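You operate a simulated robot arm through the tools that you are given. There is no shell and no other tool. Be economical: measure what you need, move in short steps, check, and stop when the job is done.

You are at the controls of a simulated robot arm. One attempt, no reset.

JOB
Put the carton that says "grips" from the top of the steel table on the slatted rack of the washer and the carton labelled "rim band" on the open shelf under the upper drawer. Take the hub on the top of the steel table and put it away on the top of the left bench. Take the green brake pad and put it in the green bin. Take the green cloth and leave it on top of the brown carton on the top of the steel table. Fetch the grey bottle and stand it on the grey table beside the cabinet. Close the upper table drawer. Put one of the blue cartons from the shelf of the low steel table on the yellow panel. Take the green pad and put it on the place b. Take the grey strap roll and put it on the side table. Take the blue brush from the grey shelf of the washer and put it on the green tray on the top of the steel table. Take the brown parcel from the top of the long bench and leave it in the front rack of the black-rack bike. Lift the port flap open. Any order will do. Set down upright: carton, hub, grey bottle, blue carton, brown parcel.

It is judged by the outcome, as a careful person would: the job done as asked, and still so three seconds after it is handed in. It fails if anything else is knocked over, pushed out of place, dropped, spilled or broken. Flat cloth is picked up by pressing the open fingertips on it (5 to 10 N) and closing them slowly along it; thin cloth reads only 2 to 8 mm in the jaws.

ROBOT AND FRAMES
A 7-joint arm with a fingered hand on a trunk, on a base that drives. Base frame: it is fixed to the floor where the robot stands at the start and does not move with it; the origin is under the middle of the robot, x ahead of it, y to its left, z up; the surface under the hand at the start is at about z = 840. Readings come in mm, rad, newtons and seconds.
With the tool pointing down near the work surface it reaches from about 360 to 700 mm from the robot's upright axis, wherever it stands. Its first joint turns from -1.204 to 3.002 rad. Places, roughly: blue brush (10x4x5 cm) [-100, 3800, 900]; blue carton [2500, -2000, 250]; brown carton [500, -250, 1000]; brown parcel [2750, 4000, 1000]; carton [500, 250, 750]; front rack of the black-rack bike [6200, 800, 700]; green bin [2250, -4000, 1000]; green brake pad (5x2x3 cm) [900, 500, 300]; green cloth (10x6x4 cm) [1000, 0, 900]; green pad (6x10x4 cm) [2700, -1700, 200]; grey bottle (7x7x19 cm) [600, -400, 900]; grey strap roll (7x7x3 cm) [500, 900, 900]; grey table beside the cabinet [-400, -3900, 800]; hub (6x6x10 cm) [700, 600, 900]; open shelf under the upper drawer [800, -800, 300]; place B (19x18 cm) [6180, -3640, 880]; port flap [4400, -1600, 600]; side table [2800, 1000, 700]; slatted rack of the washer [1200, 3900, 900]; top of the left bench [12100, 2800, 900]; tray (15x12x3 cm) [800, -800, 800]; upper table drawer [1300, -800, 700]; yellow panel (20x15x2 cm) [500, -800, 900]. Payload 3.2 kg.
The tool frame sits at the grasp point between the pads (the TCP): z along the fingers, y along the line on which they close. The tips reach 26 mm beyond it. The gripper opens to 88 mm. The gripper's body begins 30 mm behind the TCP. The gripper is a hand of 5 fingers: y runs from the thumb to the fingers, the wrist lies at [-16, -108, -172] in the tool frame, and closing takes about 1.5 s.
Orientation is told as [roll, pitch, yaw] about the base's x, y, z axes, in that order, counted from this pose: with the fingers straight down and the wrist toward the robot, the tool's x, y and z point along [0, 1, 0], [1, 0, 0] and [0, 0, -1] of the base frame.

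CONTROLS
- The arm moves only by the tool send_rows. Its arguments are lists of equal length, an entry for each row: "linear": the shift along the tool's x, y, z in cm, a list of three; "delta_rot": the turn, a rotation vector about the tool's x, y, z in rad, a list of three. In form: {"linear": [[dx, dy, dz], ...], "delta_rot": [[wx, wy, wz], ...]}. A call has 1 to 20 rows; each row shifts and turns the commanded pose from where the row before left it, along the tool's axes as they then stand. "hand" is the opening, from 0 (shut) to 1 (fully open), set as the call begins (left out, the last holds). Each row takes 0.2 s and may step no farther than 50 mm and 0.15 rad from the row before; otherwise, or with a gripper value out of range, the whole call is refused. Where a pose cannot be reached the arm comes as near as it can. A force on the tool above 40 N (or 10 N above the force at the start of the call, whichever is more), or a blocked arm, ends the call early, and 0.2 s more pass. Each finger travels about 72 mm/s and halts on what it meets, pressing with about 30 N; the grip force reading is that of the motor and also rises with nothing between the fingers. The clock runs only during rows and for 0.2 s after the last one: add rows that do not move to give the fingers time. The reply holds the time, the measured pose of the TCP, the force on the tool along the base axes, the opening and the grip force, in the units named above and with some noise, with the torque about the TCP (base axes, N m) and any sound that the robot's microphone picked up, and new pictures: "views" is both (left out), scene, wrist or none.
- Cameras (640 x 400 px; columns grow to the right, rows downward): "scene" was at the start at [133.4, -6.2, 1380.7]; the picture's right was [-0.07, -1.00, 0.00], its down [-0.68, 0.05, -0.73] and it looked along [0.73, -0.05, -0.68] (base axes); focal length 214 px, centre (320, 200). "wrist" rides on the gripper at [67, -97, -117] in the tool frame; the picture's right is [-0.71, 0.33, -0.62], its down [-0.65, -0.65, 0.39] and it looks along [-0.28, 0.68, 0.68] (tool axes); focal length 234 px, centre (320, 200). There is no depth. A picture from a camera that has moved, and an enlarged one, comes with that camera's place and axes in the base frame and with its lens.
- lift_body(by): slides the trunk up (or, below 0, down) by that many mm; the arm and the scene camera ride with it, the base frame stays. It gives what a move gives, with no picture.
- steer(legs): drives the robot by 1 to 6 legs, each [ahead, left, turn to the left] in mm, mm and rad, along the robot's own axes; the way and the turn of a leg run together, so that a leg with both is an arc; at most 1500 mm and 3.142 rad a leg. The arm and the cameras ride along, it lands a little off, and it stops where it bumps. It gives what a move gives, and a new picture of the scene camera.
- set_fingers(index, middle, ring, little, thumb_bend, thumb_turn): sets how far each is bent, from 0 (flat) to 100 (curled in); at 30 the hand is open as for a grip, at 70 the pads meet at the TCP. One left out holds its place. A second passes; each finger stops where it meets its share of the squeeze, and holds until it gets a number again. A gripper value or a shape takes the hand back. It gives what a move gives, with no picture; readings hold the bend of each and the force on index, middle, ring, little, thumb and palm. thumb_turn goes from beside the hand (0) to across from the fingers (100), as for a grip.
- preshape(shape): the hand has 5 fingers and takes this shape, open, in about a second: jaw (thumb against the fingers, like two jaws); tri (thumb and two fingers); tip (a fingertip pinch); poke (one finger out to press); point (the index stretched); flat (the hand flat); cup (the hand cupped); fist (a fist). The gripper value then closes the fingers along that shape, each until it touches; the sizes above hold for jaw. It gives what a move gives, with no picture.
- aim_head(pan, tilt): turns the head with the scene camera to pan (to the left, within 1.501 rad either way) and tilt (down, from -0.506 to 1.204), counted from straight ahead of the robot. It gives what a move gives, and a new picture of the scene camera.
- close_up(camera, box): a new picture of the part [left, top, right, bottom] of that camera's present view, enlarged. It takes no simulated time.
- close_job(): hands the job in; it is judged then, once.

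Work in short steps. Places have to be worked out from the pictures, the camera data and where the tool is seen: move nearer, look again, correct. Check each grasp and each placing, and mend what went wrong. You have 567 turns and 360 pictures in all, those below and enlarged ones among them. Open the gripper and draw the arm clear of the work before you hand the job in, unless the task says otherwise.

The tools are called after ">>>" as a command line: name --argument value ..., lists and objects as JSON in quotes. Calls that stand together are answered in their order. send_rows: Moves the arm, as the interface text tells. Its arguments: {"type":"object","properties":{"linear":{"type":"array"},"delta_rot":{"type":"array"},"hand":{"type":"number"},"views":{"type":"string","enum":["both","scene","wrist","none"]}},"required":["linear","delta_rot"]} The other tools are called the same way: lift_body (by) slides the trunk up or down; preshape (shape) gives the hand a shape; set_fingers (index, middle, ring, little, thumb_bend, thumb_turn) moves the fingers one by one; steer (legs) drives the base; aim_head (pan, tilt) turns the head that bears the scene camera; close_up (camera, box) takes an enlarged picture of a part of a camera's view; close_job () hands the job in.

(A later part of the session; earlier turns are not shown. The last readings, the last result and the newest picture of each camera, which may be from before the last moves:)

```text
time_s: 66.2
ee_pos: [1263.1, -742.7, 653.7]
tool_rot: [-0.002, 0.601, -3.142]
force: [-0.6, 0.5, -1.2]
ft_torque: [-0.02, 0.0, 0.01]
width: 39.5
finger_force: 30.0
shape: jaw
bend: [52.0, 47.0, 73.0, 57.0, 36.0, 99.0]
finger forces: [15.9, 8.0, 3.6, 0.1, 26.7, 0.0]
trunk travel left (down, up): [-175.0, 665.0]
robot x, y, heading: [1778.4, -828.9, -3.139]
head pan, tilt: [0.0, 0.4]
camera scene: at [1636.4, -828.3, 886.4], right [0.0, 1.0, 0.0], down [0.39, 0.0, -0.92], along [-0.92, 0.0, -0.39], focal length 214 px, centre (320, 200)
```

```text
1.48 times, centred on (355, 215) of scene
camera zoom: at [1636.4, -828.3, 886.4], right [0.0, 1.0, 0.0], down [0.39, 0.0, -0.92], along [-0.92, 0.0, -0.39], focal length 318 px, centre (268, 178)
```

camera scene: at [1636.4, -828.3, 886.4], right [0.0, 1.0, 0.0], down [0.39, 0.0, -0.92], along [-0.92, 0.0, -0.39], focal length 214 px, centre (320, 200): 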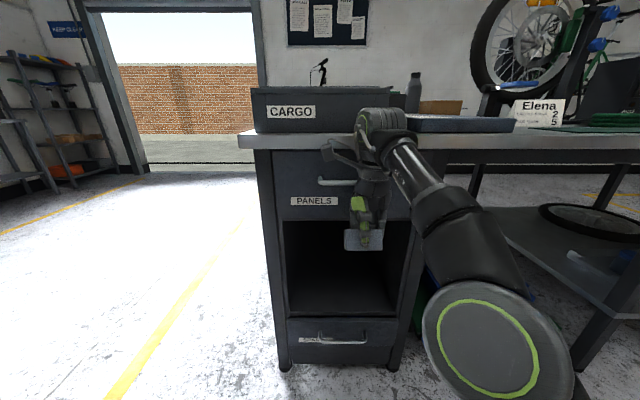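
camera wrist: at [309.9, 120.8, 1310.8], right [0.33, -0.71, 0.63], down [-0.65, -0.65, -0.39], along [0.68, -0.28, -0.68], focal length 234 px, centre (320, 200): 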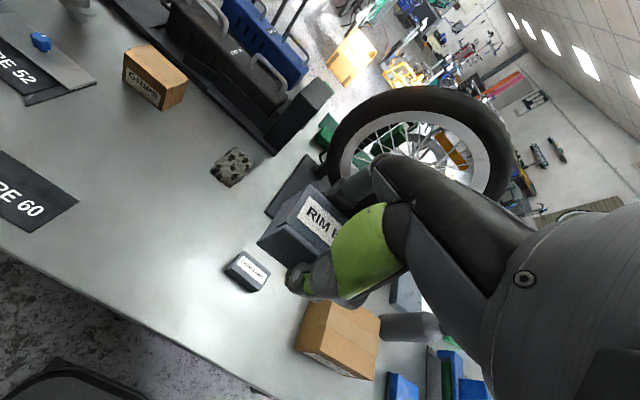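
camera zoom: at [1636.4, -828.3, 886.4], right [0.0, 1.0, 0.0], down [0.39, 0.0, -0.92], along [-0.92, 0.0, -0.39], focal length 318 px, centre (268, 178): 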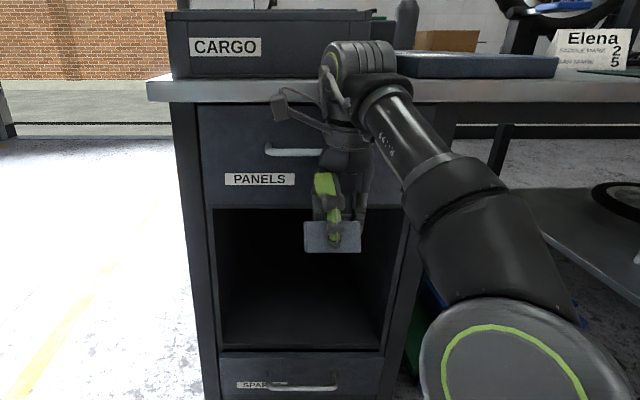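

Almost flush. One more small push to feel a stop.

>>> steer --legs '[[20, 0, 0]]'

>>> close_up --camera "scene" --box '[230, 80, 480, 350]'

```text
time_s: 67.1
ee_pos: [1244.2, -743.9, 654.6]
tool_rot: [-0.005, 0.615, -3.142]
force: [5.0, 0.7, -2.0]
ft_torque: [-0.09, 0.44, -0.07]
width: 39.4
finger_force: 30.6
shape: jaw
bend: [52.0, 47.0, 73.0, 57.0, 36.0, 99.0]
finger forces: [16.0, 8.0, 3.6, 0.0, 26.9, 5.1]
trunk travel left (down, up): [-175.0, 665.0]
robot x, y, heading: [1755.8, -828.6, 3.141]
head pan, tilt: [0.0, 0.4]
stopped in leg 1: the force on the tool passed its limit at 44 N (the readings are from after the stop); the commanded pose is now the measured one
camera scene: at [1616.7, -827.9, 886.6], right [0.0, 1.0, 0.0], down [0.39, 0.0, -0.92], along [-0.92, 0.0, -0.39], focal length 214 px, centre (320, 200)
```

scene: 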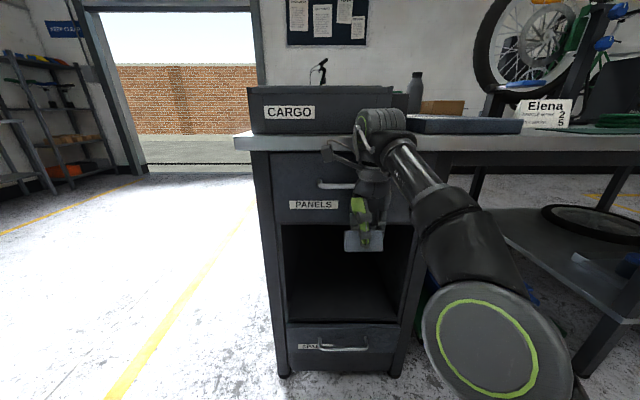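

```text
1.48 times, centred on (355, 215) of scene
camera zoom: at [1616.7, -827.9, 886.6], right [0.0, 1.0, 0.0], down [0.39, 0.0, -0.92], along [-0.92, 0.0, -0.39], focal length 318 px, centre (268, 178)
```

zoom: 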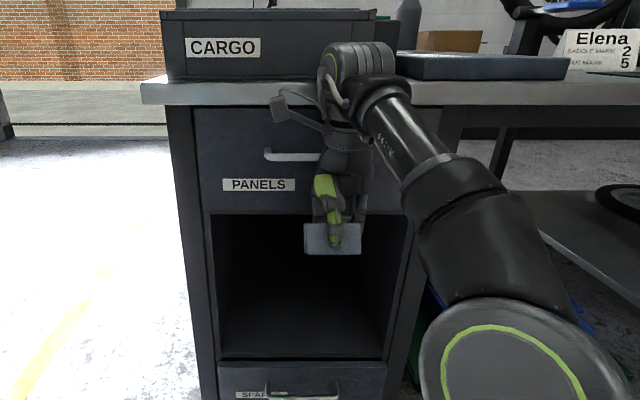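

The drawer hit its stop: closed. Now I back off, level the hand, lower the trunk fully and look at the shelf.

>>> steer --legs '[[-250, 0, 0]]'

>>> send_rows --linear '[[0, 0, 0], [0, 0, 0], [0, -1, 0], [0, -2, 0]]' --delta_rot '[[-0.15, 0, 0], [-0.15, 0, 0], [-0.15, 0, 0], [-0.15, 0, 0]]' --views "none"

>>> lift_body --by -170

>>> send_rows --linear '[[0, 0, 3.5], [0, 0, 3.5], [0, 0, 3.5], [0, 0, 3.5]]' --delta_rot '[[0, 0, 0], [0, 0, 0], [0, 0, 0], [0, 0, 0]]' --views "both"

```text
time_s: 69.0
ee_pos: [1494.4, -742.9, 653.2]
tool_rot: [-0.004, 0.615, 3.139]
force: [0.1, -0.4, -1.3]
ft_torque: [-0.04, 0.05, -0.01]
width: 39.5
finger_force: 30.5
shape: jaw
bend: [52.0, 47.0, 73.0, 57.0, 36.0, 99.0]
finger forces: [15.9, 8.0, 3.6, 0.2, 26.8, 0.0]
trunk travel left (down, up): [-175.0, 665.0]
robot x, y, heading: [2010.5, -827.9, 3.14]
head pan, tilt: [0.0, 0.4]
camera scene: at [1865.3, -828.2, 886.4], right [0.0, 1.0, 0.0], down [0.39, 0.0, -0.92], along [-0.92, 0.0, -0.39], focal length 214 px, centre (320, 200)
```

scene: 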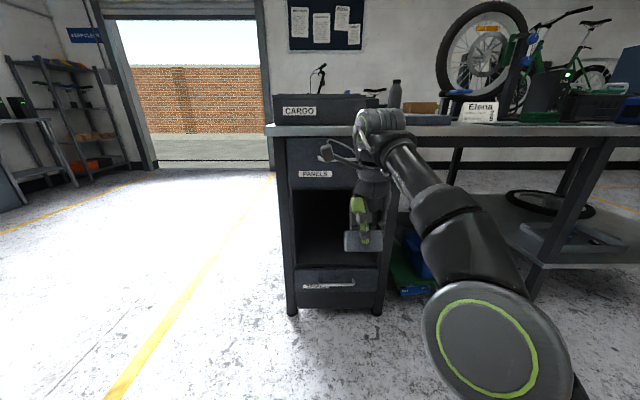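

```text
time_s: 70.0
ee_pos: [1522.9, -742.2, 660.6]
tool_rot: [-0.002, 0.012, 3.14]
force: [0.0, -0.5, -1.1]
ft_torque: [0.04, 0.05, 0.0]
width: 39.5
finger_force: 30.2
shape: jaw
bend: [52.0, 47.0, 73.0, 57.0, 36.0, 99.0]
finger forces: [15.3, 7.7, 3.5, 0.0, 26.7, 0.0]
trunk travel left (down, up): [-175.0, 665.0]
robot x, y, heading: [2007.2, -828.7, 3.138]
head pan, tilt: [0.0, 0.4]
```

```text
time_s: 71.9
ee_pos: [1523.5, -742.8, 490.6]
tool_rot: [-0.002, 0.015, -3.143]
force: [-0.2, -0.7, -2.1]
ft_torque: [-0.01, -0.02, -0.03]
width: 39.3
finger_force: 30.2
shape: jaw
bend: [52.0, 47.0, 73.0, 57.0, 36.0, 99.0]
finger forces: [15.3, 7.6, 3.5, 0.0, 26.5, 0.1]
trunk travel left (down, up): [-5.0, 835.0]
robot x, y, heading: [2004.6, -826.2, 3.141]
head pan, tilt: [0.0, 0.4]
```

```text
time_s: 72.9
ee_pos: [1525.4, -741.1, 350.6]
tool_rot: [-0.004, 0.015, 3.141]
force: [0.6, 0.2, -1.8]
ft_torque: [0.03, 0.01, 0.01]
width: 39.5
finger_force: 29.7
shape: jaw
bend: [52.0, 47.0, 73.0, 57.0, 36.0, 99.0]
finger forces: [15.4, 7.6, 3.5, 0.0, 26.4, 0.0]
trunk travel left (down, up): [-5.0, 835.0]
robot x, y, heading: [2006.8, -829.6, 3.136]
head pan, tilt: [0.0, 0.4]
camera scene: at [1865.4, -828.2, 716.4], right [0.0, 1.0, 0.0], down [0.39, 0.0, -0.92], along [-0.92, 0.0, -0.39], focal length 214 px, centre (320, 200)
camera wrist: at [1621.9, -809.9, 470.2], right [-0.34, 0.71, 0.62], down [0.66, 0.65, -0.38], along [-0.67, 0.28, -0.69], focal length 234 px, centre (320, 200)
```

scene: 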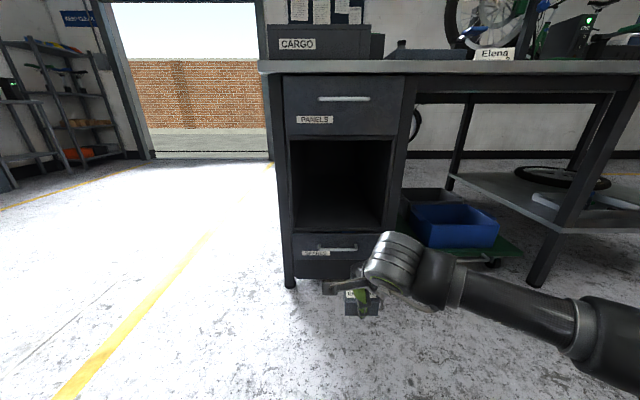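
wrist: 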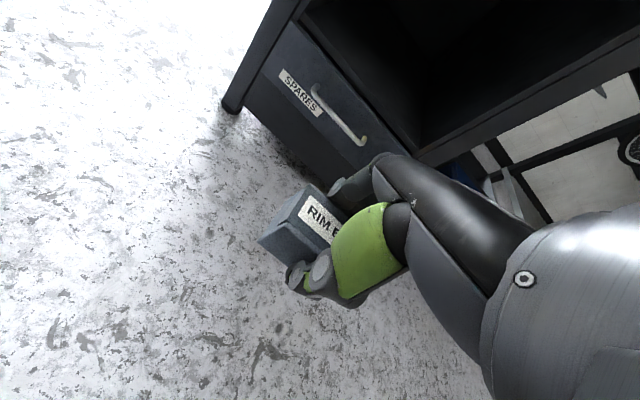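

The drawer is shut. Shelf opening is y −935..−570 with floor ≈ 280–305. I drive 200 ahead, then insert with the arm at z≈360.

>>> steer --legs '[[220, 0, 0]]'

>>> send_rows --linear '[[0, 3, -1], [0, 3, 0], [0, 3, 0], [0, 3, 0], [0, 3, 0], [0, 2, 0]]' --delta_rot '[[0, 0, 0], [0, 0, 0], [0, 0, 0], [0, 0, 0], [0, 0, 0], [0, 0, 0]]' --views "both"

```text
time_s: 74.6
ee_pos: [1307.9, -740.1, 350.6]
tool_rot: [-0.004, 0.016, 3.141]
force: [0.1, 0.6, -1.8]
ft_torque: [-0.01, -0.01, -0.03]
width: 39.3
finger_force: 30.0
shape: jaw
bend: [52.0, 47.0, 73.0, 57.0, 36.0, 99.0]
finger forces: [15.3, 7.7, 3.5, 0.1, 26.6, 0.0]
trunk travel left (down, up): [-5.0, 835.0]
robot x, y, heading: [1788.7, -824.8, 3.133]
head pan, tilt: [0.0, 0.4]
camera scene: at [1648.1, -827.3, 716.4], right [0.0, 1.0, 0.0], down [0.39, 0.0, -0.92], along [-0.92, 0.0, -0.39], focal length 214 px, centre (320, 200)
```

scene: 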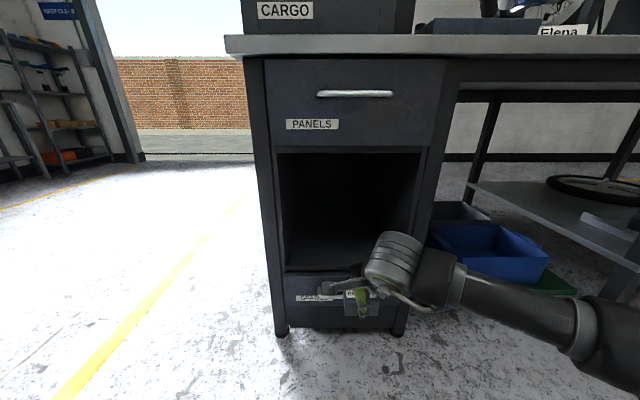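

```text
time_s: 76.0
ee_pos: [1137.8, -739.8, 359.0]
tool_rot: [-0.002, 0.018, 3.14]
force: [-0.5, 0.2, -0.5]
ft_torque: [-0.02, 0.02, -0.03]
width: 39.0
finger_force: 30.2
shape: jaw
bend: [52.0, 47.0, 73.0, 57.0, 36.0, 99.0]
finger forces: [15.2, 7.7, 3.5, 0.0, 26.6, 0.0]
trunk travel left (down, up): [-5.0, 835.0]
robot x, y, heading: [1792.8, -830.1, 3.134]
head pan, tilt: [0.0, 0.4]
camera scene: at [1648.1, -827.3, 716.4], right [0.0, 1.0, 0.0], down [0.39, 0.0, -0.92], along [-0.92, 0.0, -0.39], focal length 214 px, centre (320, 200)
camera wrist: at [1235.0, -808.9, 477.8], right [-0.34, 0.71, 0.62], down [0.66, 0.65, -0.38], along [-0.67, 0.28, -0.69], focal length 234 px, centre (320, 200)
```

scene: 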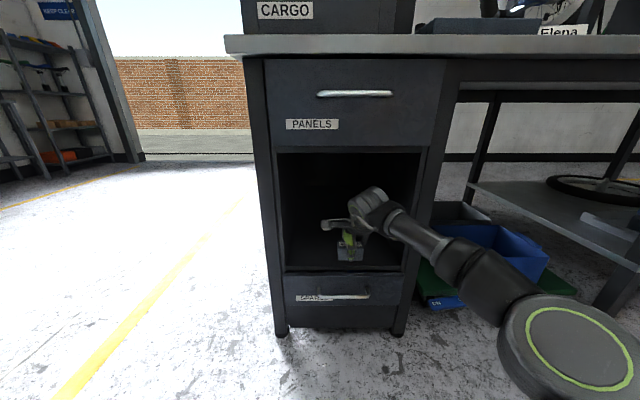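
wrist: 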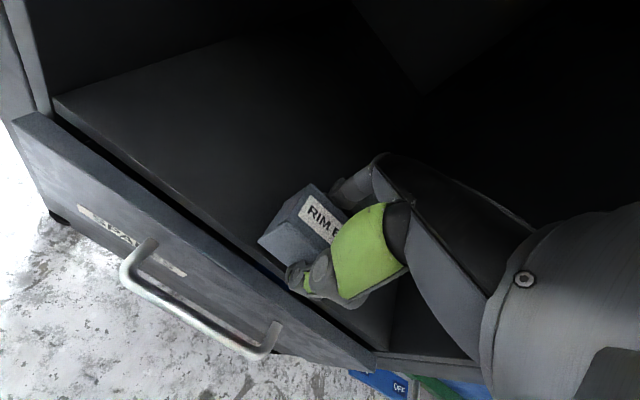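

Inside the opening, the shelf's front edge is at x≈1155, so I go 50 mm deeper with the base, then lower to contact.

>>> steer --legs '[[50, 0, 0]]'

>>> send_rows --linear '[[0, 0, 1.2], [0, 0, 1], [0, 0, 0.8], [0, 0, 0.6], [0, 0, 0.6], [0, 0, 0.6]]' --delta_rot '[[0, 0, 0], [0, 0, 0], [0, 0, 0], [0, 0, 0], [0, 0, 0], [0, 0, 0]]' --views "wrist"

```text
time_s: 76.9
ee_pos: [1088.5, -740.0, 358.4]
tool_rot: [-0.004, 0.016, 3.14]
force: [0.2, -0.1, -0.7]
ft_torque: [-0.01, -0.01, 0.02]
width: 39.1
finger_force: 30.0
shape: jaw
bend: [52.0, 47.0, 73.0, 57.0, 36.0, 99.0]
finger forces: [15.3, 7.7, 3.4, 0.0, 26.5, 0.1]
trunk travel left (down, up): [-5.0, 835.0]
robot x, y, heading: [1742.5, -827.5, 3.143]
head pan, tilt: [0.0, 0.4]
camera scene: at [1597.6, -827.2, 716.4], right [0.0, 1.0, 0.0], down [0.39, 0.0, -0.92], along [-0.92, 0.0, -0.39], focal length 214 px, centre (320, 200)
```

scene: 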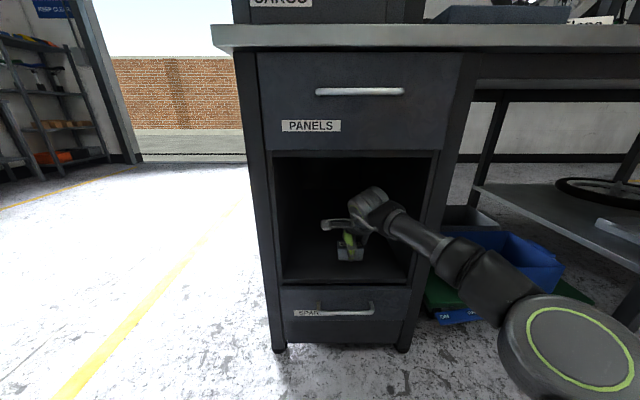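

```text
time_s: 78.2
ee_pos: [1086.4, -740.1, 331.4]
tool_rot: [0.008, -0.014, 3.14]
force: [5.3, 1.1, 19.4]
ft_torque: [0.01, -0.55, 0.02]
width: 41.2
finger_force: 29.9
shape: jaw
bend: [52.0, 47.0, 73.0, 57.0, 7.0, 100.0]
finger forces: [16.7, 7.8, 3.8, 0.0, 33.6, 0.0]
trunk travel left (down, up): [-5.0, 835.0]
robot x, y, heading: [1738.2, -827.8, 3.137]
head pan, tilt: [0.0, 0.4]
stopped in row 6: the force on the tool passed its limit at 42 N (the readings are from after the stop); the commanded pose is now the measured one
camera wrist: at [1187.0, -808.2, 448.3], right [-0.32, 0.71, 0.62], down [0.65, 0.65, -0.4], along [-0.69, 0.28, -0.67], focal length 234 px, centre (320, 200)
```

wrist: 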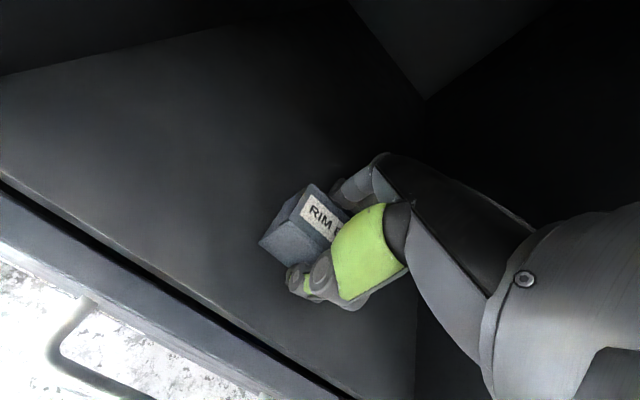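

Contact with the shelf; the box sits. I open the hand and rise a little before pulling out.

>>> send_rows --linear '[[0, 0, -0.2], [0, 0, 0], [0, 0, 0], [0, 0, 0], [0, 0, 0], [0, 0, 0], [0, 0, -2], [0, 0, -2], [0, 0, -2]]' --delta_rot '[[0, 0, 0], [0, 0, 0], [0, 0, 0], [0, 0, 0], [0, 0, 0], [0, 0, 0], [0, 0, 0], [0, 0, 0], [0, 0, 0]]' --hand 1 --views "wrist"

```text
time_s: 80.2
ee_pos: [1087.9, -740.3, 386.2]
tool_rot: [0.004, -0.002, 3.141]
force: [-1.3, 0.0, -0.6]
ft_torque: [-0.02, -0.03, -0.04]
width: 87.8
finger_force: 0.1
shape: jaw
bend: [30.0, 30.0, 30.0, 30.0, 30.0, 97.0]
finger forces: [0.1, 0.0, 0.0, 0.1, 0.1, 0.0]
trunk travel left (down, up): [-5.0, 835.0]
robot x, y, heading: [1742.9, -828.9, 3.143]
head pan, tilt: [0.0, 0.4]
camera wrist: at [1186.0, -807.4, 505.1], right [-0.33, 0.71, 0.62], down [0.65, 0.65, -0.39], along [-0.68, 0.28, -0.68], focal length 234 px, centre (320, 200)
```

wrist: 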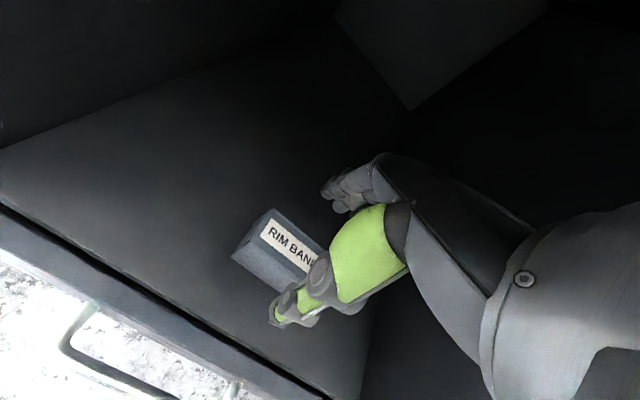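

Released upright. I withdraw and look along the far side for the cloth and the brake pad.

>>> send_rows --linear '[[0, 0, -1.5], [0, -4, 0], [0, -4, 0], [0, -4, 0], [0, -4, 0]]' --delta_rot '[[0, 0, 0], [0, 0, 0], [0, 0, 0], [0, 0, 0], [0, 0, 0]]' --views "none"

>>> steer --legs '[[-250, 0, 0]]'

>>> lift_body --by 600

>>> aim_head --pan -0.7 --tilt 0.6

```text
time_s: 81.4
ee_pos: [1246.6, -739.7, 400.5]
tool_rot: [0.002, -0.002, 3.141]
force: [0.4, 0.6, -0.5]
ft_torque: [0.03, -0.02, 0.0]
width: 87.5
finger_force: 0.1
shape: jaw
bend: [30.0, 30.0, 30.0, 30.0, 30.0, 97.0]
finger forces: [0.2, 0.1, 0.0, 0.0, 0.0, 0.0]
trunk travel left (down, up): [-5.0, 835.0]
robot x, y, heading: [1740.3, -825.9, 3.139]
head pan, tilt: [0.0, 0.4]
```

```text
time_s: 83.2
ee_pos: [1496.9, -739.8, 400.7]
tool_rot: [0.002, 0.0, 3.138]
force: [1.0, 0.1, 0.3]
ft_torque: [-0.01, 0.02, 0.04]
width: 87.9
finger_force: 0.0
shape: jaw
bend: [30.0, 30.0, 30.0, 30.0, 30.0, 97.0]
finger forces: [0.1, 0.0, 0.0, 0.0, 0.0, 0.0]
trunk travel left (down, up): [-5.0, 835.0]
robot x, y, heading: [1992.1, -827.8, 3.135]
head pan, tilt: [0.0, 0.4]
camera scene: at [1847.6, -828.2, 716.4], right [0.01, 1.0, 0.0], down [0.39, 0.0, -0.92], along [-0.92, 0.01, -0.39], focal length 214 px, centre (320, 200)
```

scene: 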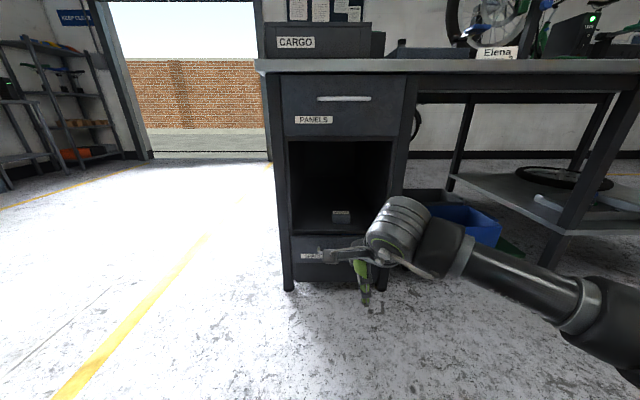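

```text
refused: 600 is not a number from -400 to 400
```

```text
time_s: 84.2
ee_pos: [1496.3, -739.9, 399.7]
tool_rot: [0.003, -0.001, 3.139]
force: [-0.3, 0.0, 0.1]
ft_torque: [0.01, 0.01, 0.03]
width: 87.9
finger_force: 0.1
shape: jaw
bend: [30.0, 30.0, 30.0, 30.0, 30.0, 97.0]
finger forces: [0.0, 0.0, 0.1, 0.1, 0.0, 0.1]
trunk travel left (down, up): [-5.0, 835.0]
robot x, y, heading: [1987.9, -830.0, 3.132]
head pan, tilt: [-0.7, 0.6]
camera scene: at [1873.0, -771.5, 698.2], right [0.65, 0.76, 0.0], down [0.43, -0.37, -0.83], along [-0.63, 0.54, -0.56], focal length 214 px, centre (320, 200)
```

scene: 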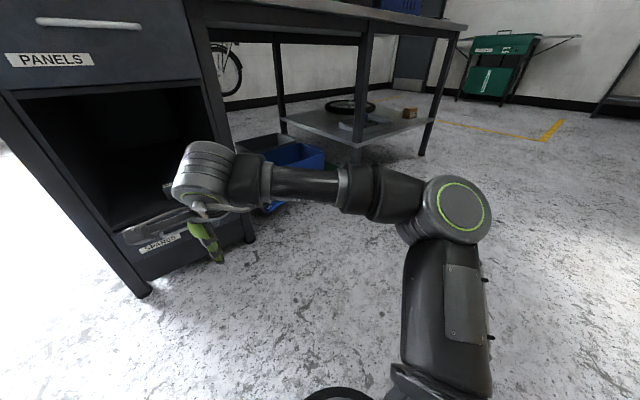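

RIM BAND is in place. I look closer at the lower shelf for the brake pad.

>>> close_up --camera "scene" --box '[270, 70, 460, 180]'

>>> lift_body --by 400

>>> lift_body --by 295

>>> aim_head --pan -0.9 --tilt 0.6

```text
3.37 times, centred on (365, 125) of scene
camera zoom: at [1873.0, -771.5, 698.2], right [0.65, 0.76, 0.0], down [0.43, -0.37, -0.83], along [-0.63, 0.54, -0.56], focal length 722 px, centre (168, 453)
```

zoom: 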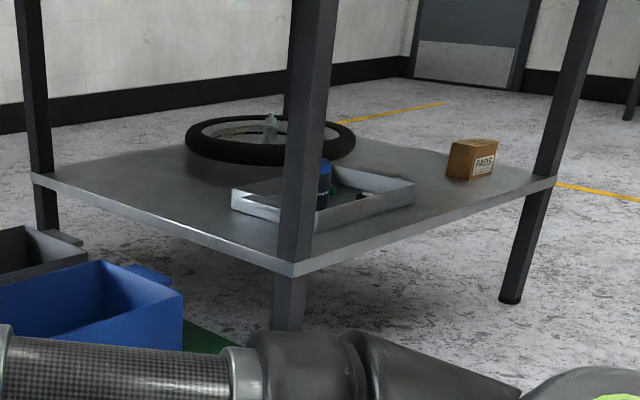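

```text
time_s: 88.1
ee_pos: [1495.8, -741.3, 800.7]
tool_rot: [0.004, -0.002, 3.139]
force: [-0.2, 0.8, -0.8]
ft_torque: [0.0, 0.0, 0.0]
width: 88.0
finger_force: 0.0
shape: jaw
bend: [30.0, 30.0, 30.0, 30.0, 30.0, 97.0]
finger forces: [0.1, 0.1, 0.0, 0.0, 0.1, 0.1]
trunk travel left (down, up): [-405.0, 435.0]
robot x, y, heading: [1985.8, -831.8, 3.14]
head pan, tilt: [-0.7, 0.6]
```

```text
time_s: 91.0
ee_pos: [1494.9, -740.4, 1096.2]
tool_rot: [0.003, -0.002, 3.137]
force: [0.2, -0.3, 0.7]
ft_torque: [0.01, 0.02, 0.02]
width: 87.8
finger_force: 0.0
shape: jaw
bend: [30.0, 30.0, 30.0, 30.0, 30.0, 97.0]
finger forces: [0.0, 0.0, 0.0, 0.0, 0.0, 0.0]
trunk travel left (down, up): [-700.0, 140.0]
robot x, y, heading: [1986.4, -830.7, 3.137]
head pan, tilt: [-0.7, 0.6]
```

```text
time_s: 91.8
ee_pos: [1494.7, -741.0, 1096.3]
tool_rot: [0.003, -0.003, 3.138]
force: [0.0, 1.1, 0.2]
ft_torque: [0.01, 0.0, 0.01]
width: 88.1
finger_force: 0.0
shape: jaw
bend: [30.0, 30.0, 30.0, 30.0, 30.0, 97.0]
finger forces: [0.1, 0.1, 0.0, 0.1, 0.0, 0.0]
trunk travel left (down, up): [-700.0, 140.0]
robot x, y, heading: [1991.1, -830.3, 3.135]
head pan, tilt: [-0.901, 0.6]
camera scene: at [1885.7, -759.2, 1393.2], right [0.79, 0.62, 0.0], down [0.35, -0.44, -0.83], along [-0.51, 0.65, -0.56], focal length 214 px, centre (320, 200)
```

scene: 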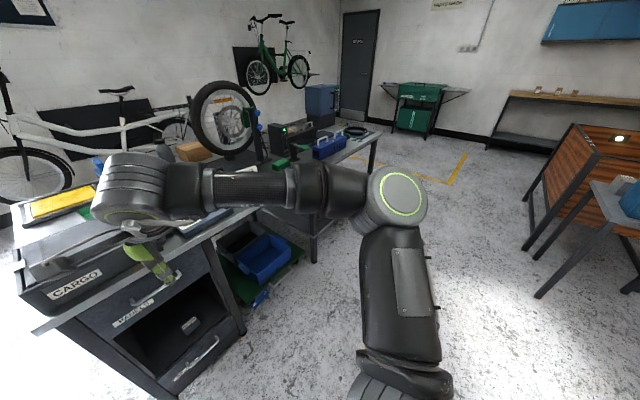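

The brake pad is in a white tray with a bottle on the lower shelf, around [950,430,310]. I strafe to face it.

>>> steer --legs '[[0, -1240, 0]]'

>>> aim_head --pan 0.0 --tilt 0.8

```text
time_s: 98.0
ee_pos: [1503.6, 496.5, 1095.8]
tool_rot: [0.003, 0.0, 3.137]
force: [-0.8, -0.3, 0.0]
ft_torque: [0.01, 0.0, -0.01]
width: 87.7
finger_force: 0.1
shape: jaw
bend: [30.0, 30.0, 30.0, 30.0, 30.0, 97.0]
finger forces: [0.0, 0.0, 0.0, 0.0, 0.1, 0.1]
trunk travel left (down, up): [-700.0, 140.0]
robot x, y, heading: [2001.6, 405.5, 3.134]
head pan, tilt: [-0.901, 0.6]
camera scene: at [1895.4, 477.2, 1393.2], right [0.79, 0.61, 0.0], down [0.35, -0.45, -0.82], along [-0.51, 0.65, -0.57], focal length 214 px, centre (320, 200)
```

scene: 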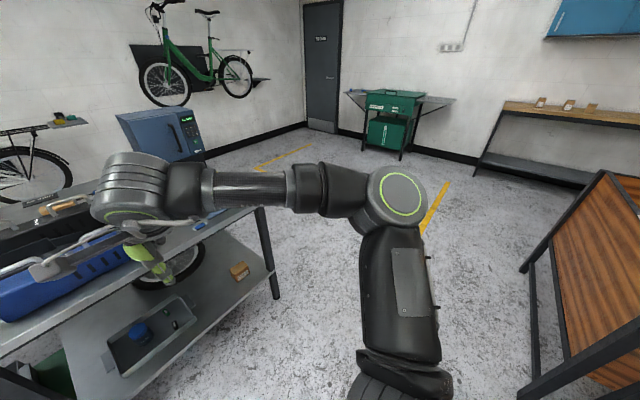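

```text
time_s: 99.2
ee_pos: [1505.7, 497.0, 1095.8]
tool_rot: [0.004, -0.003, 3.137]
force: [0.3, 0.2, -0.2]
ft_torque: [-0.01, 0.03, 0.0]
width: 88.0
finger_force: 0.2
shape: jaw
bend: [30.0, 30.0, 30.0, 30.0, 30.0, 97.0]
finger forces: [0.0, 0.0, 0.1, 0.1, 0.0, 0.1]
trunk travel left (down, up): [-700.0, 140.0]
robot x, y, heading: [1997.1, 406.5, 3.135]
head pan, tilt: [0.0, 0.799]
camera scene: at [1869.1, 408.1, 1376.3], right [0.01, 1.0, 0.0], down [0.72, -0.01, -0.7], along [-0.7, 0.01, -0.72], focal length 214 px, centre (320, 200)
```

scene: 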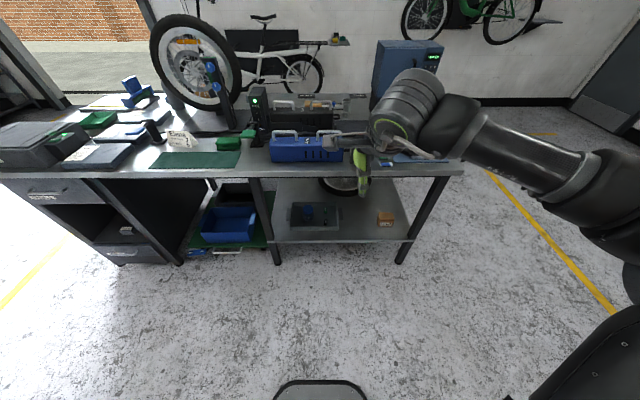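

Good overview. I enlarge for the cloth and the tray.

>>> close_up --camera "scene" --box '[140, 80, 300, 180]'

>>> close_up --camera "scene" --box '[250, 170, 430, 270]'

```text
4.00 times, centred on (220, 130) of scene
camera zoom: at [1869.1, 408.1, 1376.3], right [0.01, 1.0, 0.0], down [0.72, -0.01, -0.7], along [-0.7, 0.01, -0.72], focal length 858 px, centre (720, 480)
```

zoom: 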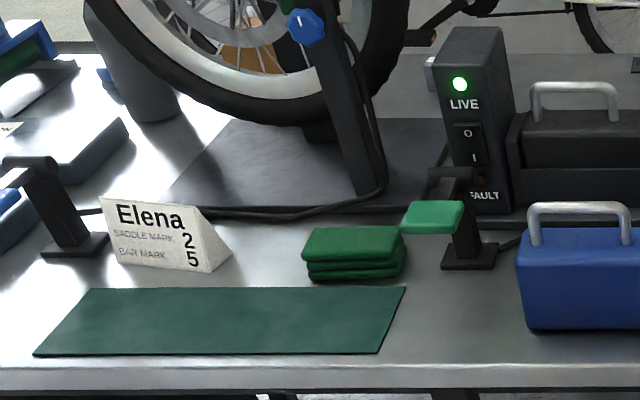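

```text
3.56 times, centred on (340, 220) of scene
camera zoom: at [1869.1, 408.1, 1376.3], right [0.01, 1.0, 0.0], down [0.72, -0.01, -0.7], along [-0.7, 0.01, -0.72], focal length 763 px, centre (249, 129)
```

zoom: 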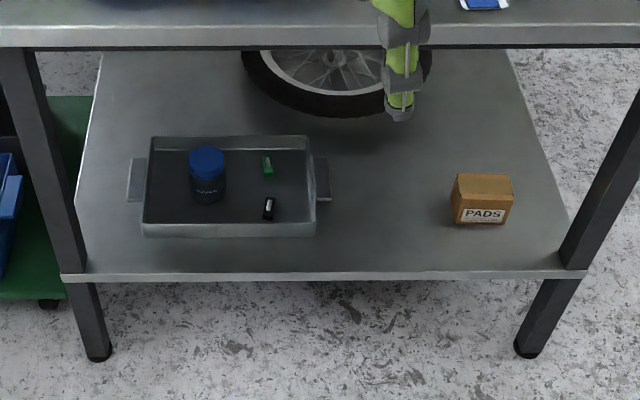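

Cloth at ≈[1011,9,860]; green pad at ≈[931,455,315] in the tray, long axis along x, with a bottle 80 mm to its left. I want to close along y, so I test turning the hand so that the wrist points to robot-right, half open.

>>> send_rows --linear '[[0, 0, 0], [0, 0, 0], [0, 0, 0], [0, 0, 0], [0, 0, 0], [0, 0, 0], [0, 0, 0], [0, 0, 0], [0, 0, 0], [0, 0, 0]]' --delta_rot '[[0, 0, -0.15], [0, 0, -0.15], [0, 0, -0.15], [0, 0, -0.15], [0, 0, -0.15], [0, 0, -0.15], [0, 0, -0.15], [0, 0, -0.15], [0, 0, -0.15], [0, 0, -0.15]]' --hand 0.5 --views "both"

```text
time_s: 101.4
ee_pos: [1655.0, 412.9, 1119.4]
tool_rot: [-0.009, 0.016, -1.904]
force: [-0.2, 1.1, 0.5]
ft_torque: [0.0, -0.01, 0.03]
width: 44.2
finger_force: 0.2
shape: jaw
bend: [49.0, 42.0, 73.0, 48.0, 34.0, 100.0]
finger forces: [0.0, 0.0, 0.0, 0.0, 0.0, 0.1]
out of reach, approached as far as the arm can: row 5, 6, 7, 8, 9, 10
trunk travel left (down, up): [-700.0, 140.0]
robot x, y, heading: [1999.2, 407.0, 3.136]
head pan, tilt: [0.0, 0.799]
camera scene: at [1869.6, 406.4, 1376.4], right [0.01, 1.0, 0.0], down [0.72, -0.01, -0.7], along [-0.7, 0.01, -0.72], focal length 214 px, centre (320, 200)
camera wrist: at [1751.5, 478.7, 1238.9], right [-0.78, -0.09, 0.62], down [-0.4, 0.84, -0.37], along [-0.49, -0.54, -0.69], focal length 234 px, centre (320, 200)
```

scene: 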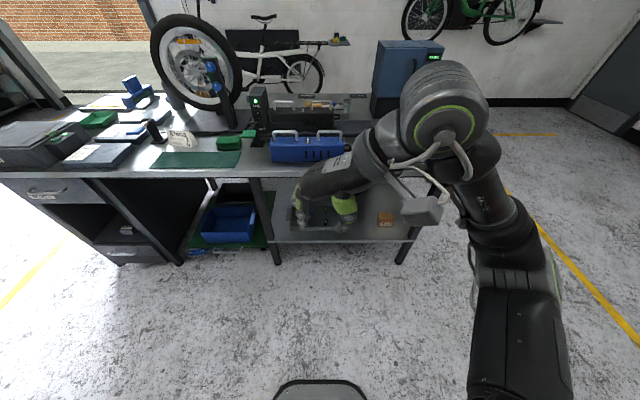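
wrist: 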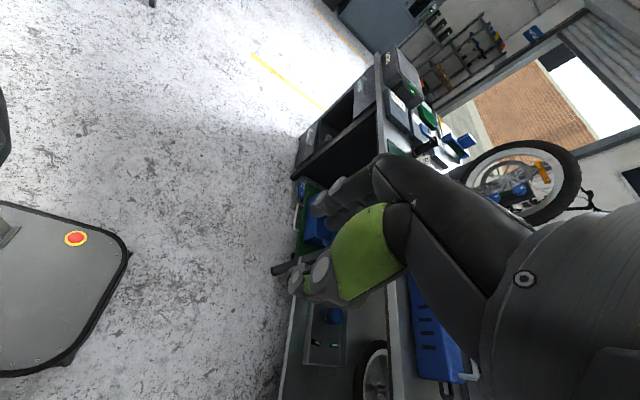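

Turning shrinks reach, but the base is small, so I can come closer. I restore the yaw, lower the trunk and look into the tray with the wrist camera first.

>>> send_rows --linear '[[0, 0, 0], [0, 0, 0], [0, 0, 0], [0, 0, 0], [0, 0, 0], [0, 0, 0], [0, 0, 0], [0, 0, 0], [0, 0, 0]]' --delta_rot '[[0, 0, 0.14], [0, 0, 0.14], [0, 0, 0.14], [0, 0, 0.14], [0, 0, 0.14], [0, 0, 0.14], [0, 0, 0.14], [0, 0, 0.14], [0, 0, 0.12]]' --views "none"

>>> lift_body --by -400

>>> lift_body --by -200

```text
time_s: 103.4
ee_pos: [1654.5, 412.9, 1120.5]
tool_rot: [-0.018, -0.004, 3.141]
force: [-0.2, 0.3, -0.7]
ft_torque: [0.01, 0.01, 0.03]
width: 44.2
finger_force: 0.1
shape: jaw
bend: [49.0, 42.0, 73.0, 48.0, 34.0, 100.0]
finger forces: [0.1, 0.0, 0.0, 0.0, 0.1, 0.0]
trunk travel left (down, up): [-700.0, 140.0]
robot x, y, heading: [1999.3, 407.7, 3.133]
head pan, tilt: [0.0, 0.799]
```

```text
time_s: 107.2
ee_pos: [1655.0, 413.4, 719.2]
tool_rot: [-0.015, -0.004, -3.142]
force: [0.0, 0.5, 0.6]
ft_torque: [-0.02, -0.02, 0.02]
width: 44.5
finger_force: 0.1
shape: jaw
bend: [49.0, 42.0, 73.0, 48.0, 34.0, 100.0]
finger forces: [0.0, 0.1, 0.0, 0.0, 0.0, 0.0]
trunk travel left (down, up): [-300.0, 540.0]
robot x, y, heading: [1999.6, 408.6, 3.128]
head pan, tilt: [0.0, 0.799]
```

```text
time_s: 109.4
ee_pos: [1653.9, 412.2, 520.0]
tool_rot: [-0.017, -0.004, -3.142]
force: [0.3, -0.1, -1.3]
ft_torque: [-0.01, -0.01, -0.03]
width: 44.3
finger_force: 0.1
shape: jaw
bend: [49.0, 42.0, 73.0, 48.0, 34.0, 100.0]
finger forces: [0.0, 0.1, 0.0, 0.0, 0.0, 0.1]
trunk travel left (down, up): [-100.0, 740.0]
robot x, y, heading: [2000.1, 407.9, 3.133]
head pan, tilt: [0.0, 0.799]
```

I drive ahead 420 and extend under the table to view the tray.

>>> steer --legs '[[420, 0, 0]]'

>>> send_rows --linear '[[0, 4, 1], [0, 4, 1], [0, 4, 1], [0, 4, 1], [0, 4, 1]]' --delta_rot '[[0, 0, 0], [0, 0, 0], [0, 0, 0], [0, 0, 0], [0, 0, 0]]' --views "both"

```text
time_s: 112.0
ee_pos: [1237.3, 417.6, 520.1]
tool_rot: [-0.016, -0.004, -3.143]
force: [0.6, -0.4, -0.4]
ft_torque: [-0.02, -0.03, -0.01]
width: 44.4
finger_force: 0.0
shape: jaw
bend: [49.0, 42.0, 73.0, 48.0, 34.0, 100.0]
finger forces: [0.0, 0.0, 0.1, 0.0, 0.1, 0.0]
trunk travel left (down, up): [-100.0, 740.0]
robot x, y, heading: [1584.8, 409.3, 3.134]
head pan, tilt: [0.0, 0.799]
camera scene: at [1451.0, 411.7, 776.3], right [0.01, 1.0, 0.0], down [0.72, -0.01, -0.7], along [-0.7, 0.01, -0.72], focal length 214 px, centre (320, 200)
```

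scene: 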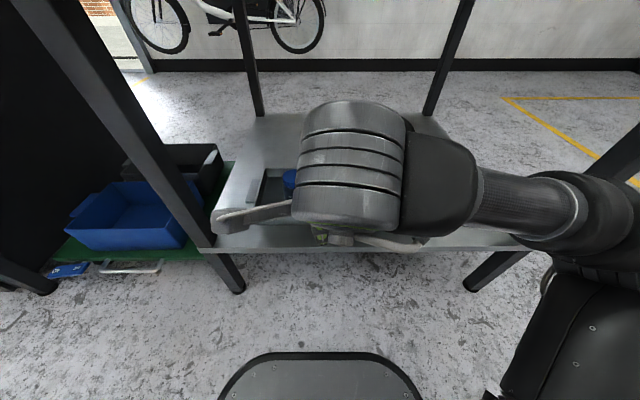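

```text
time_s: 113.2
ee_pos: [1036.2, 418.6, 470.8]
tool_rot: [-0.016, -0.005, -3.141]
force: [-0.4, 0.2, 0.8]
ft_torque: [0.0, -0.02, -0.01]
width: 44.3
finger_force: 0.1
shape: jaw
bend: [49.0, 42.0, 73.0, 48.0, 34.0, 100.0]
finger forces: [0.1, 0.0, 0.0, 0.0, 0.1, 0.0]
trunk travel left (down, up): [-100.0, 740.0]
robot x, y, heading: [1582.2, 408.7, 3.134]
head pan, tilt: [0.0, 0.799]
camera scene: at [1451.1, 411.8, 776.3], right [0.01, 1.0, 0.0], down [0.72, -0.01, -0.7], along [-0.7, 0.01, -0.72], focal length 214 px, centre (320, 200)
camera wrist: at [1134.6, 348.7, 587.0], right [-0.33, 0.7, 0.64], down [0.65, 0.66, -0.38], along [-0.68, 0.29, -0.67], focal length 234 px, centre (320, 200)
```

scene: 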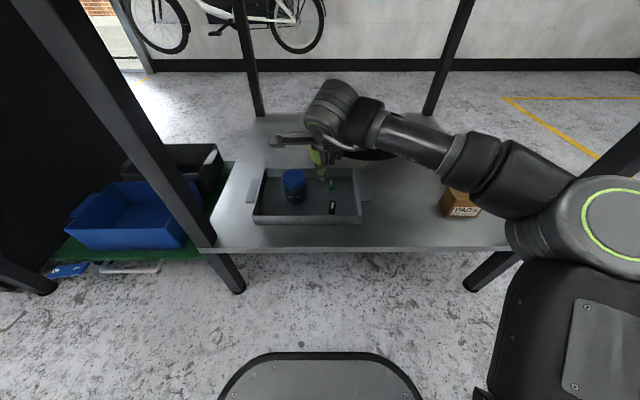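
wrist: 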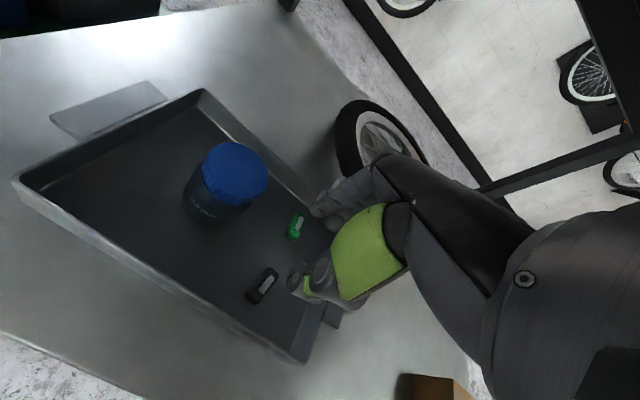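

The pad lies x 909–958 at y≈447, hard against the tray's back wall. I'll nudge it round with one fingertip so its long axis lies along y, then pinch it along x. I try the poke shape and look at the fingertip.

>>> preshape --shape "poke"

>>> send_rows --linear '[[0, 0, 0]]' --delta_rot '[[0, 0, 0]]' --views "both"

```text
time_s: 114.1
ee_pos: [1036.2, 418.8, 470.7]
tool_rot: [-0.014, -0.003, -3.14]
force: [0.7, 0.1, 0.1]
ft_torque: [0.01, -0.01, 0.02]
width: 0.0
finger_force: 0.0
shape: poke
bend: [70.0, 70.0, 99.0, 99.0, 0.0, 100.0]
finger forces: [0.0, 0.0, 0.0, 0.1, 0.0, 0.1]
trunk travel left (down, up): [-100.0, 740.0]
robot x, y, heading: [1582.5, 410.0, 3.131]
head pan, tilt: [0.0, 0.799]
```

```text
time_s: 114.5
ee_pos: [1036.3, 417.7, 470.2]
tool_rot: [-0.014, -0.003, 3.143]
force: [0.5, 0.0, -0.1]
ft_torque: [0.0, -0.02, 0.02]
width: 0.0
finger_force: 0.2
shape: poke
bend: [70.0, 70.0, 99.0, 99.0, 0.0, 100.0]
finger forces: [0.0, 0.1, 0.0, 0.0, 0.1, 0.0]
trunk travel left (down, up): [-100.0, 740.0]
robot x, y, heading: [1581.5, 412.6, 3.134]
head pan, tilt: [0.0, 0.799]
camera scene: at [1451.0, 411.7, 776.3], right [0.01, 1.0, 0.0], down [0.72, -0.01, -0.7], along [-0.7, 0.01, -0.72], focal length 214 px, centre (320, 200)
camera wrist: at [1135.1, 348.5, 587.3], right [-0.33, 0.7, 0.64], down [0.65, 0.66, -0.38], along [-0.68, 0.29, -0.67], focal length 234 px, centre (320, 200)
```

scene: 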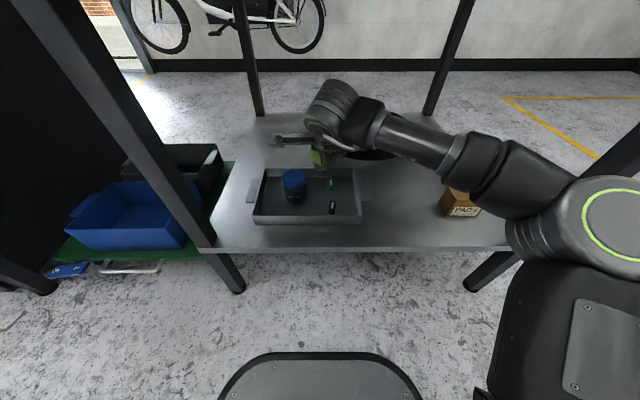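
wrist: 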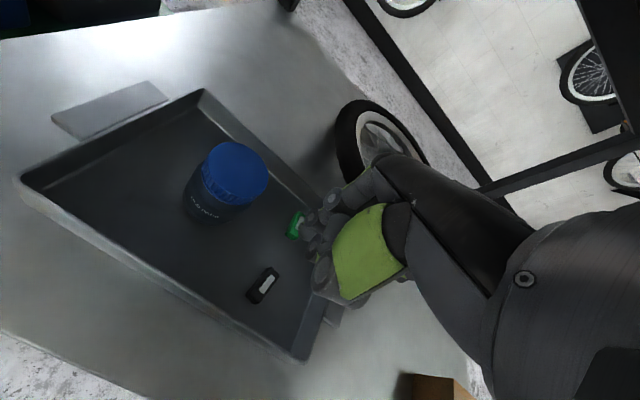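

Poke has index and middle together at the TCP. I position to the pad's right at its front end [952,492] and descend.

>>> send_rows --linear '[[-2.5, 2.8, 2], [-2.5, 2.8, 2], [-2.4, 2.8, 2], [0, 0, 2.5]]' --delta_rot '[[0, 0, 0], [0, 0, 0], [0, 0, 0], [0, 0, 0]]' --views "both"

```text
time_s: 115.5
ee_pos: [951.0, 491.7, 386.0]
tool_rot: [-0.015, -0.003, -3.138]
force: [-0.2, 0.1, -0.4]
ft_torque: [0.01, -0.01, 0.0]
width: 0.0
finger_force: 0.1
shape: poke
bend: [70.0, 70.0, 99.0, 99.0, 0.0, 100.0]
finger forces: [0.0, 0.1, 0.1, 0.0, 0.1, 0.0]
trunk travel left (down, up): [-100.0, 740.0]
robot x, y, heading: [1578.9, 414.1, 3.136]
head pan, tilt: [0.0, 0.799]
camera scene: at [1451.1, 411.7, 776.3], right [0.01, 1.0, 0.0], down [0.72, -0.01, -0.7], along [-0.7, 0.01, -0.72], focal length 214 px, centre (320, 200)
camera wrist: at [1051.3, 423.2, 503.3], right [-0.33, 0.7, 0.64], down [0.65, 0.66, -0.38], along [-0.68, 0.29, -0.67], focal length 234 px, centre (320, 200)
```

scene: 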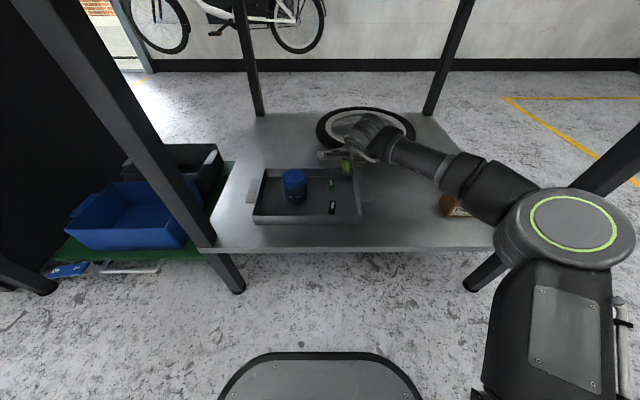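
wrist: 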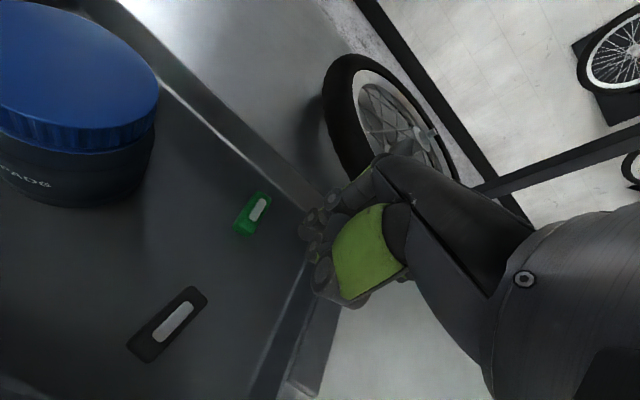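

Gap behind the pad is ~20 mm. I shift slightly left (y≈485) and descend next to the pad's front end.

>>> send_rows --linear '[[0.6, 0, 1.5], [0, 0, 1.5], [0, 0, 1], [0, 0, 0.7]]' --delta_rot '[[0, 0, 0], [0, 0, 0], [0, 0, 0], [0, 0, 0]]' --views "wrist"

```text
time_s: 116.5
ee_pos: [952.1, 487.2, 339.0]
tool_rot: [-0.017, -0.002, -3.14]
force: [0.5, -0.3, 0.5]
ft_torque: [0.03, -0.02, 0.0]
width: 0.1
finger_force: 0.0
shape: poke
bend: [70.0, 70.0, 99.0, 99.0, 0.0, 100.0]
finger forces: [0.0, 0.0, 0.1, 0.0, 0.1, 0.0]
trunk travel left (down, up): [-100.0, 740.0]
robot x, y, heading: [1579.6, 410.2, 3.133]
head pan, tilt: [0.0, 0.799]
camera wrist: at [1051.3, 417.8, 456.3], right [-0.33, 0.7, 0.64], down [0.65, 0.66, -0.38], along [-0.68, 0.29, -0.67], focal length 234 px, centre (320, 200)
```

wrist: 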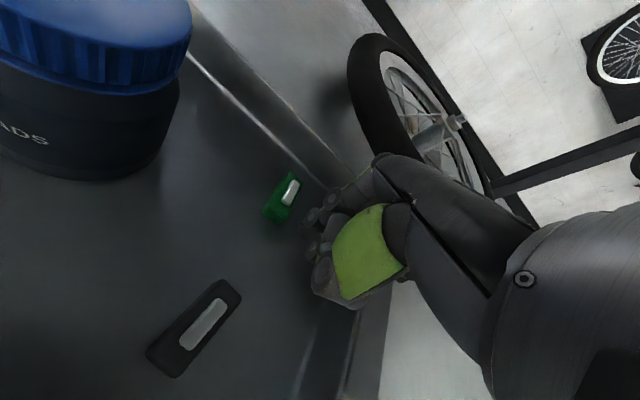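

I push sideways (−y) 35 mm to rotate the pad.

>>> send_rows --linear '[[1, 0, 0], [1, 0, 0], [1, 0, 0], [0.5, 0, 0]]' --delta_rot '[[0, 0, 0], [0, 0, 0], [0, 0, 0], [0, 0, 0]]' --views "wrist"

```text
time_s: 117.5
ee_pos: [951.2, 453.5, 338.8]
tool_rot: [-0.016, -0.002, 3.142]
force: [-0.4, -1.1, 0.5]
ft_torque: [0.02, 0.0, 0.02]
width: 0.0
finger_force: 0.1
shape: poke
bend: [70.0, 70.0, 99.0, 99.0, 0.0, 100.0]
finger forces: [0.5, 0.0, 0.1, 0.1, 0.0, 0.1]
trunk travel left (down, up): [-100.0, 740.0]
robot x, y, heading: [1582.3, 411.2, 3.135]
head pan, tilt: [0.0, 0.799]
camera wrist: at [1051.1, 382.7, 455.8], right [-0.33, 0.7, 0.64], down [0.65, 0.66, -0.38], along [-0.68, 0.29, -0.67], focal length 234 px, centre (320, 200)
```

wrist: 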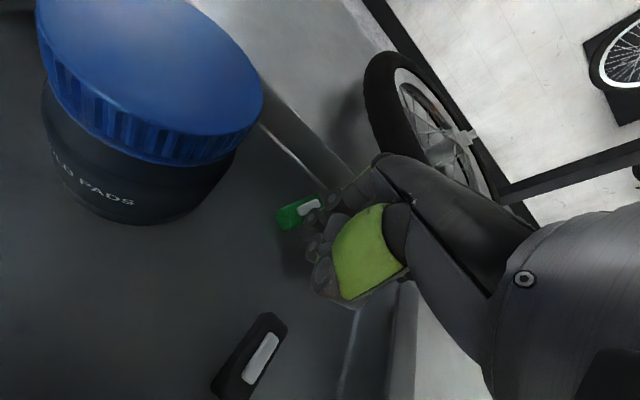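

It is rotating (about 32° so far). Another 22 mm.

>>> send_rows --linear '[[0.8, 0, 0], [0.8, 0, 0], [0.6, 0, 0]]' --delta_rot '[[0, 0, 0], [0, 0, 0], [0, 0, 0]]' --views "wrist"

```text
time_s: 118.3
ee_pos: [951.8, 430.0, 339.0]
tool_rot: [-0.015, -0.004, 3.14]
force: [-0.2, -0.1, 0.1]
ft_torque: [0.04, 0.02, 0.0]
width: 0.0
finger_force: 0.1
shape: poke
bend: [70.0, 70.0, 99.0, 99.0, 0.0, 100.0]
finger forces: [0.2, 0.0, 0.1, 0.0, 0.0, 0.0]
trunk travel left (down, up): [-100.0, 740.0]
robot x, y, heading: [1579.7, 410.5, 3.133]
head pan, tilt: [0.0, 0.799]
camera wrist: at [1050.8, 360.6, 455.5], right [-0.33, 0.7, 0.64], down [0.65, 0.66, -0.38], along [-0.68, 0.29, -0.67], focal length 234 px, centre (320, 200)
```

wrist: 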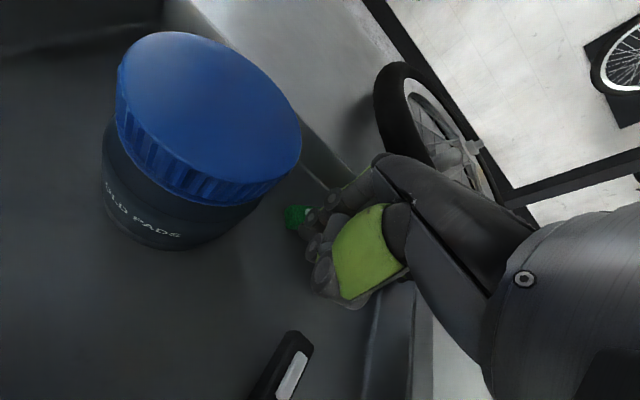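

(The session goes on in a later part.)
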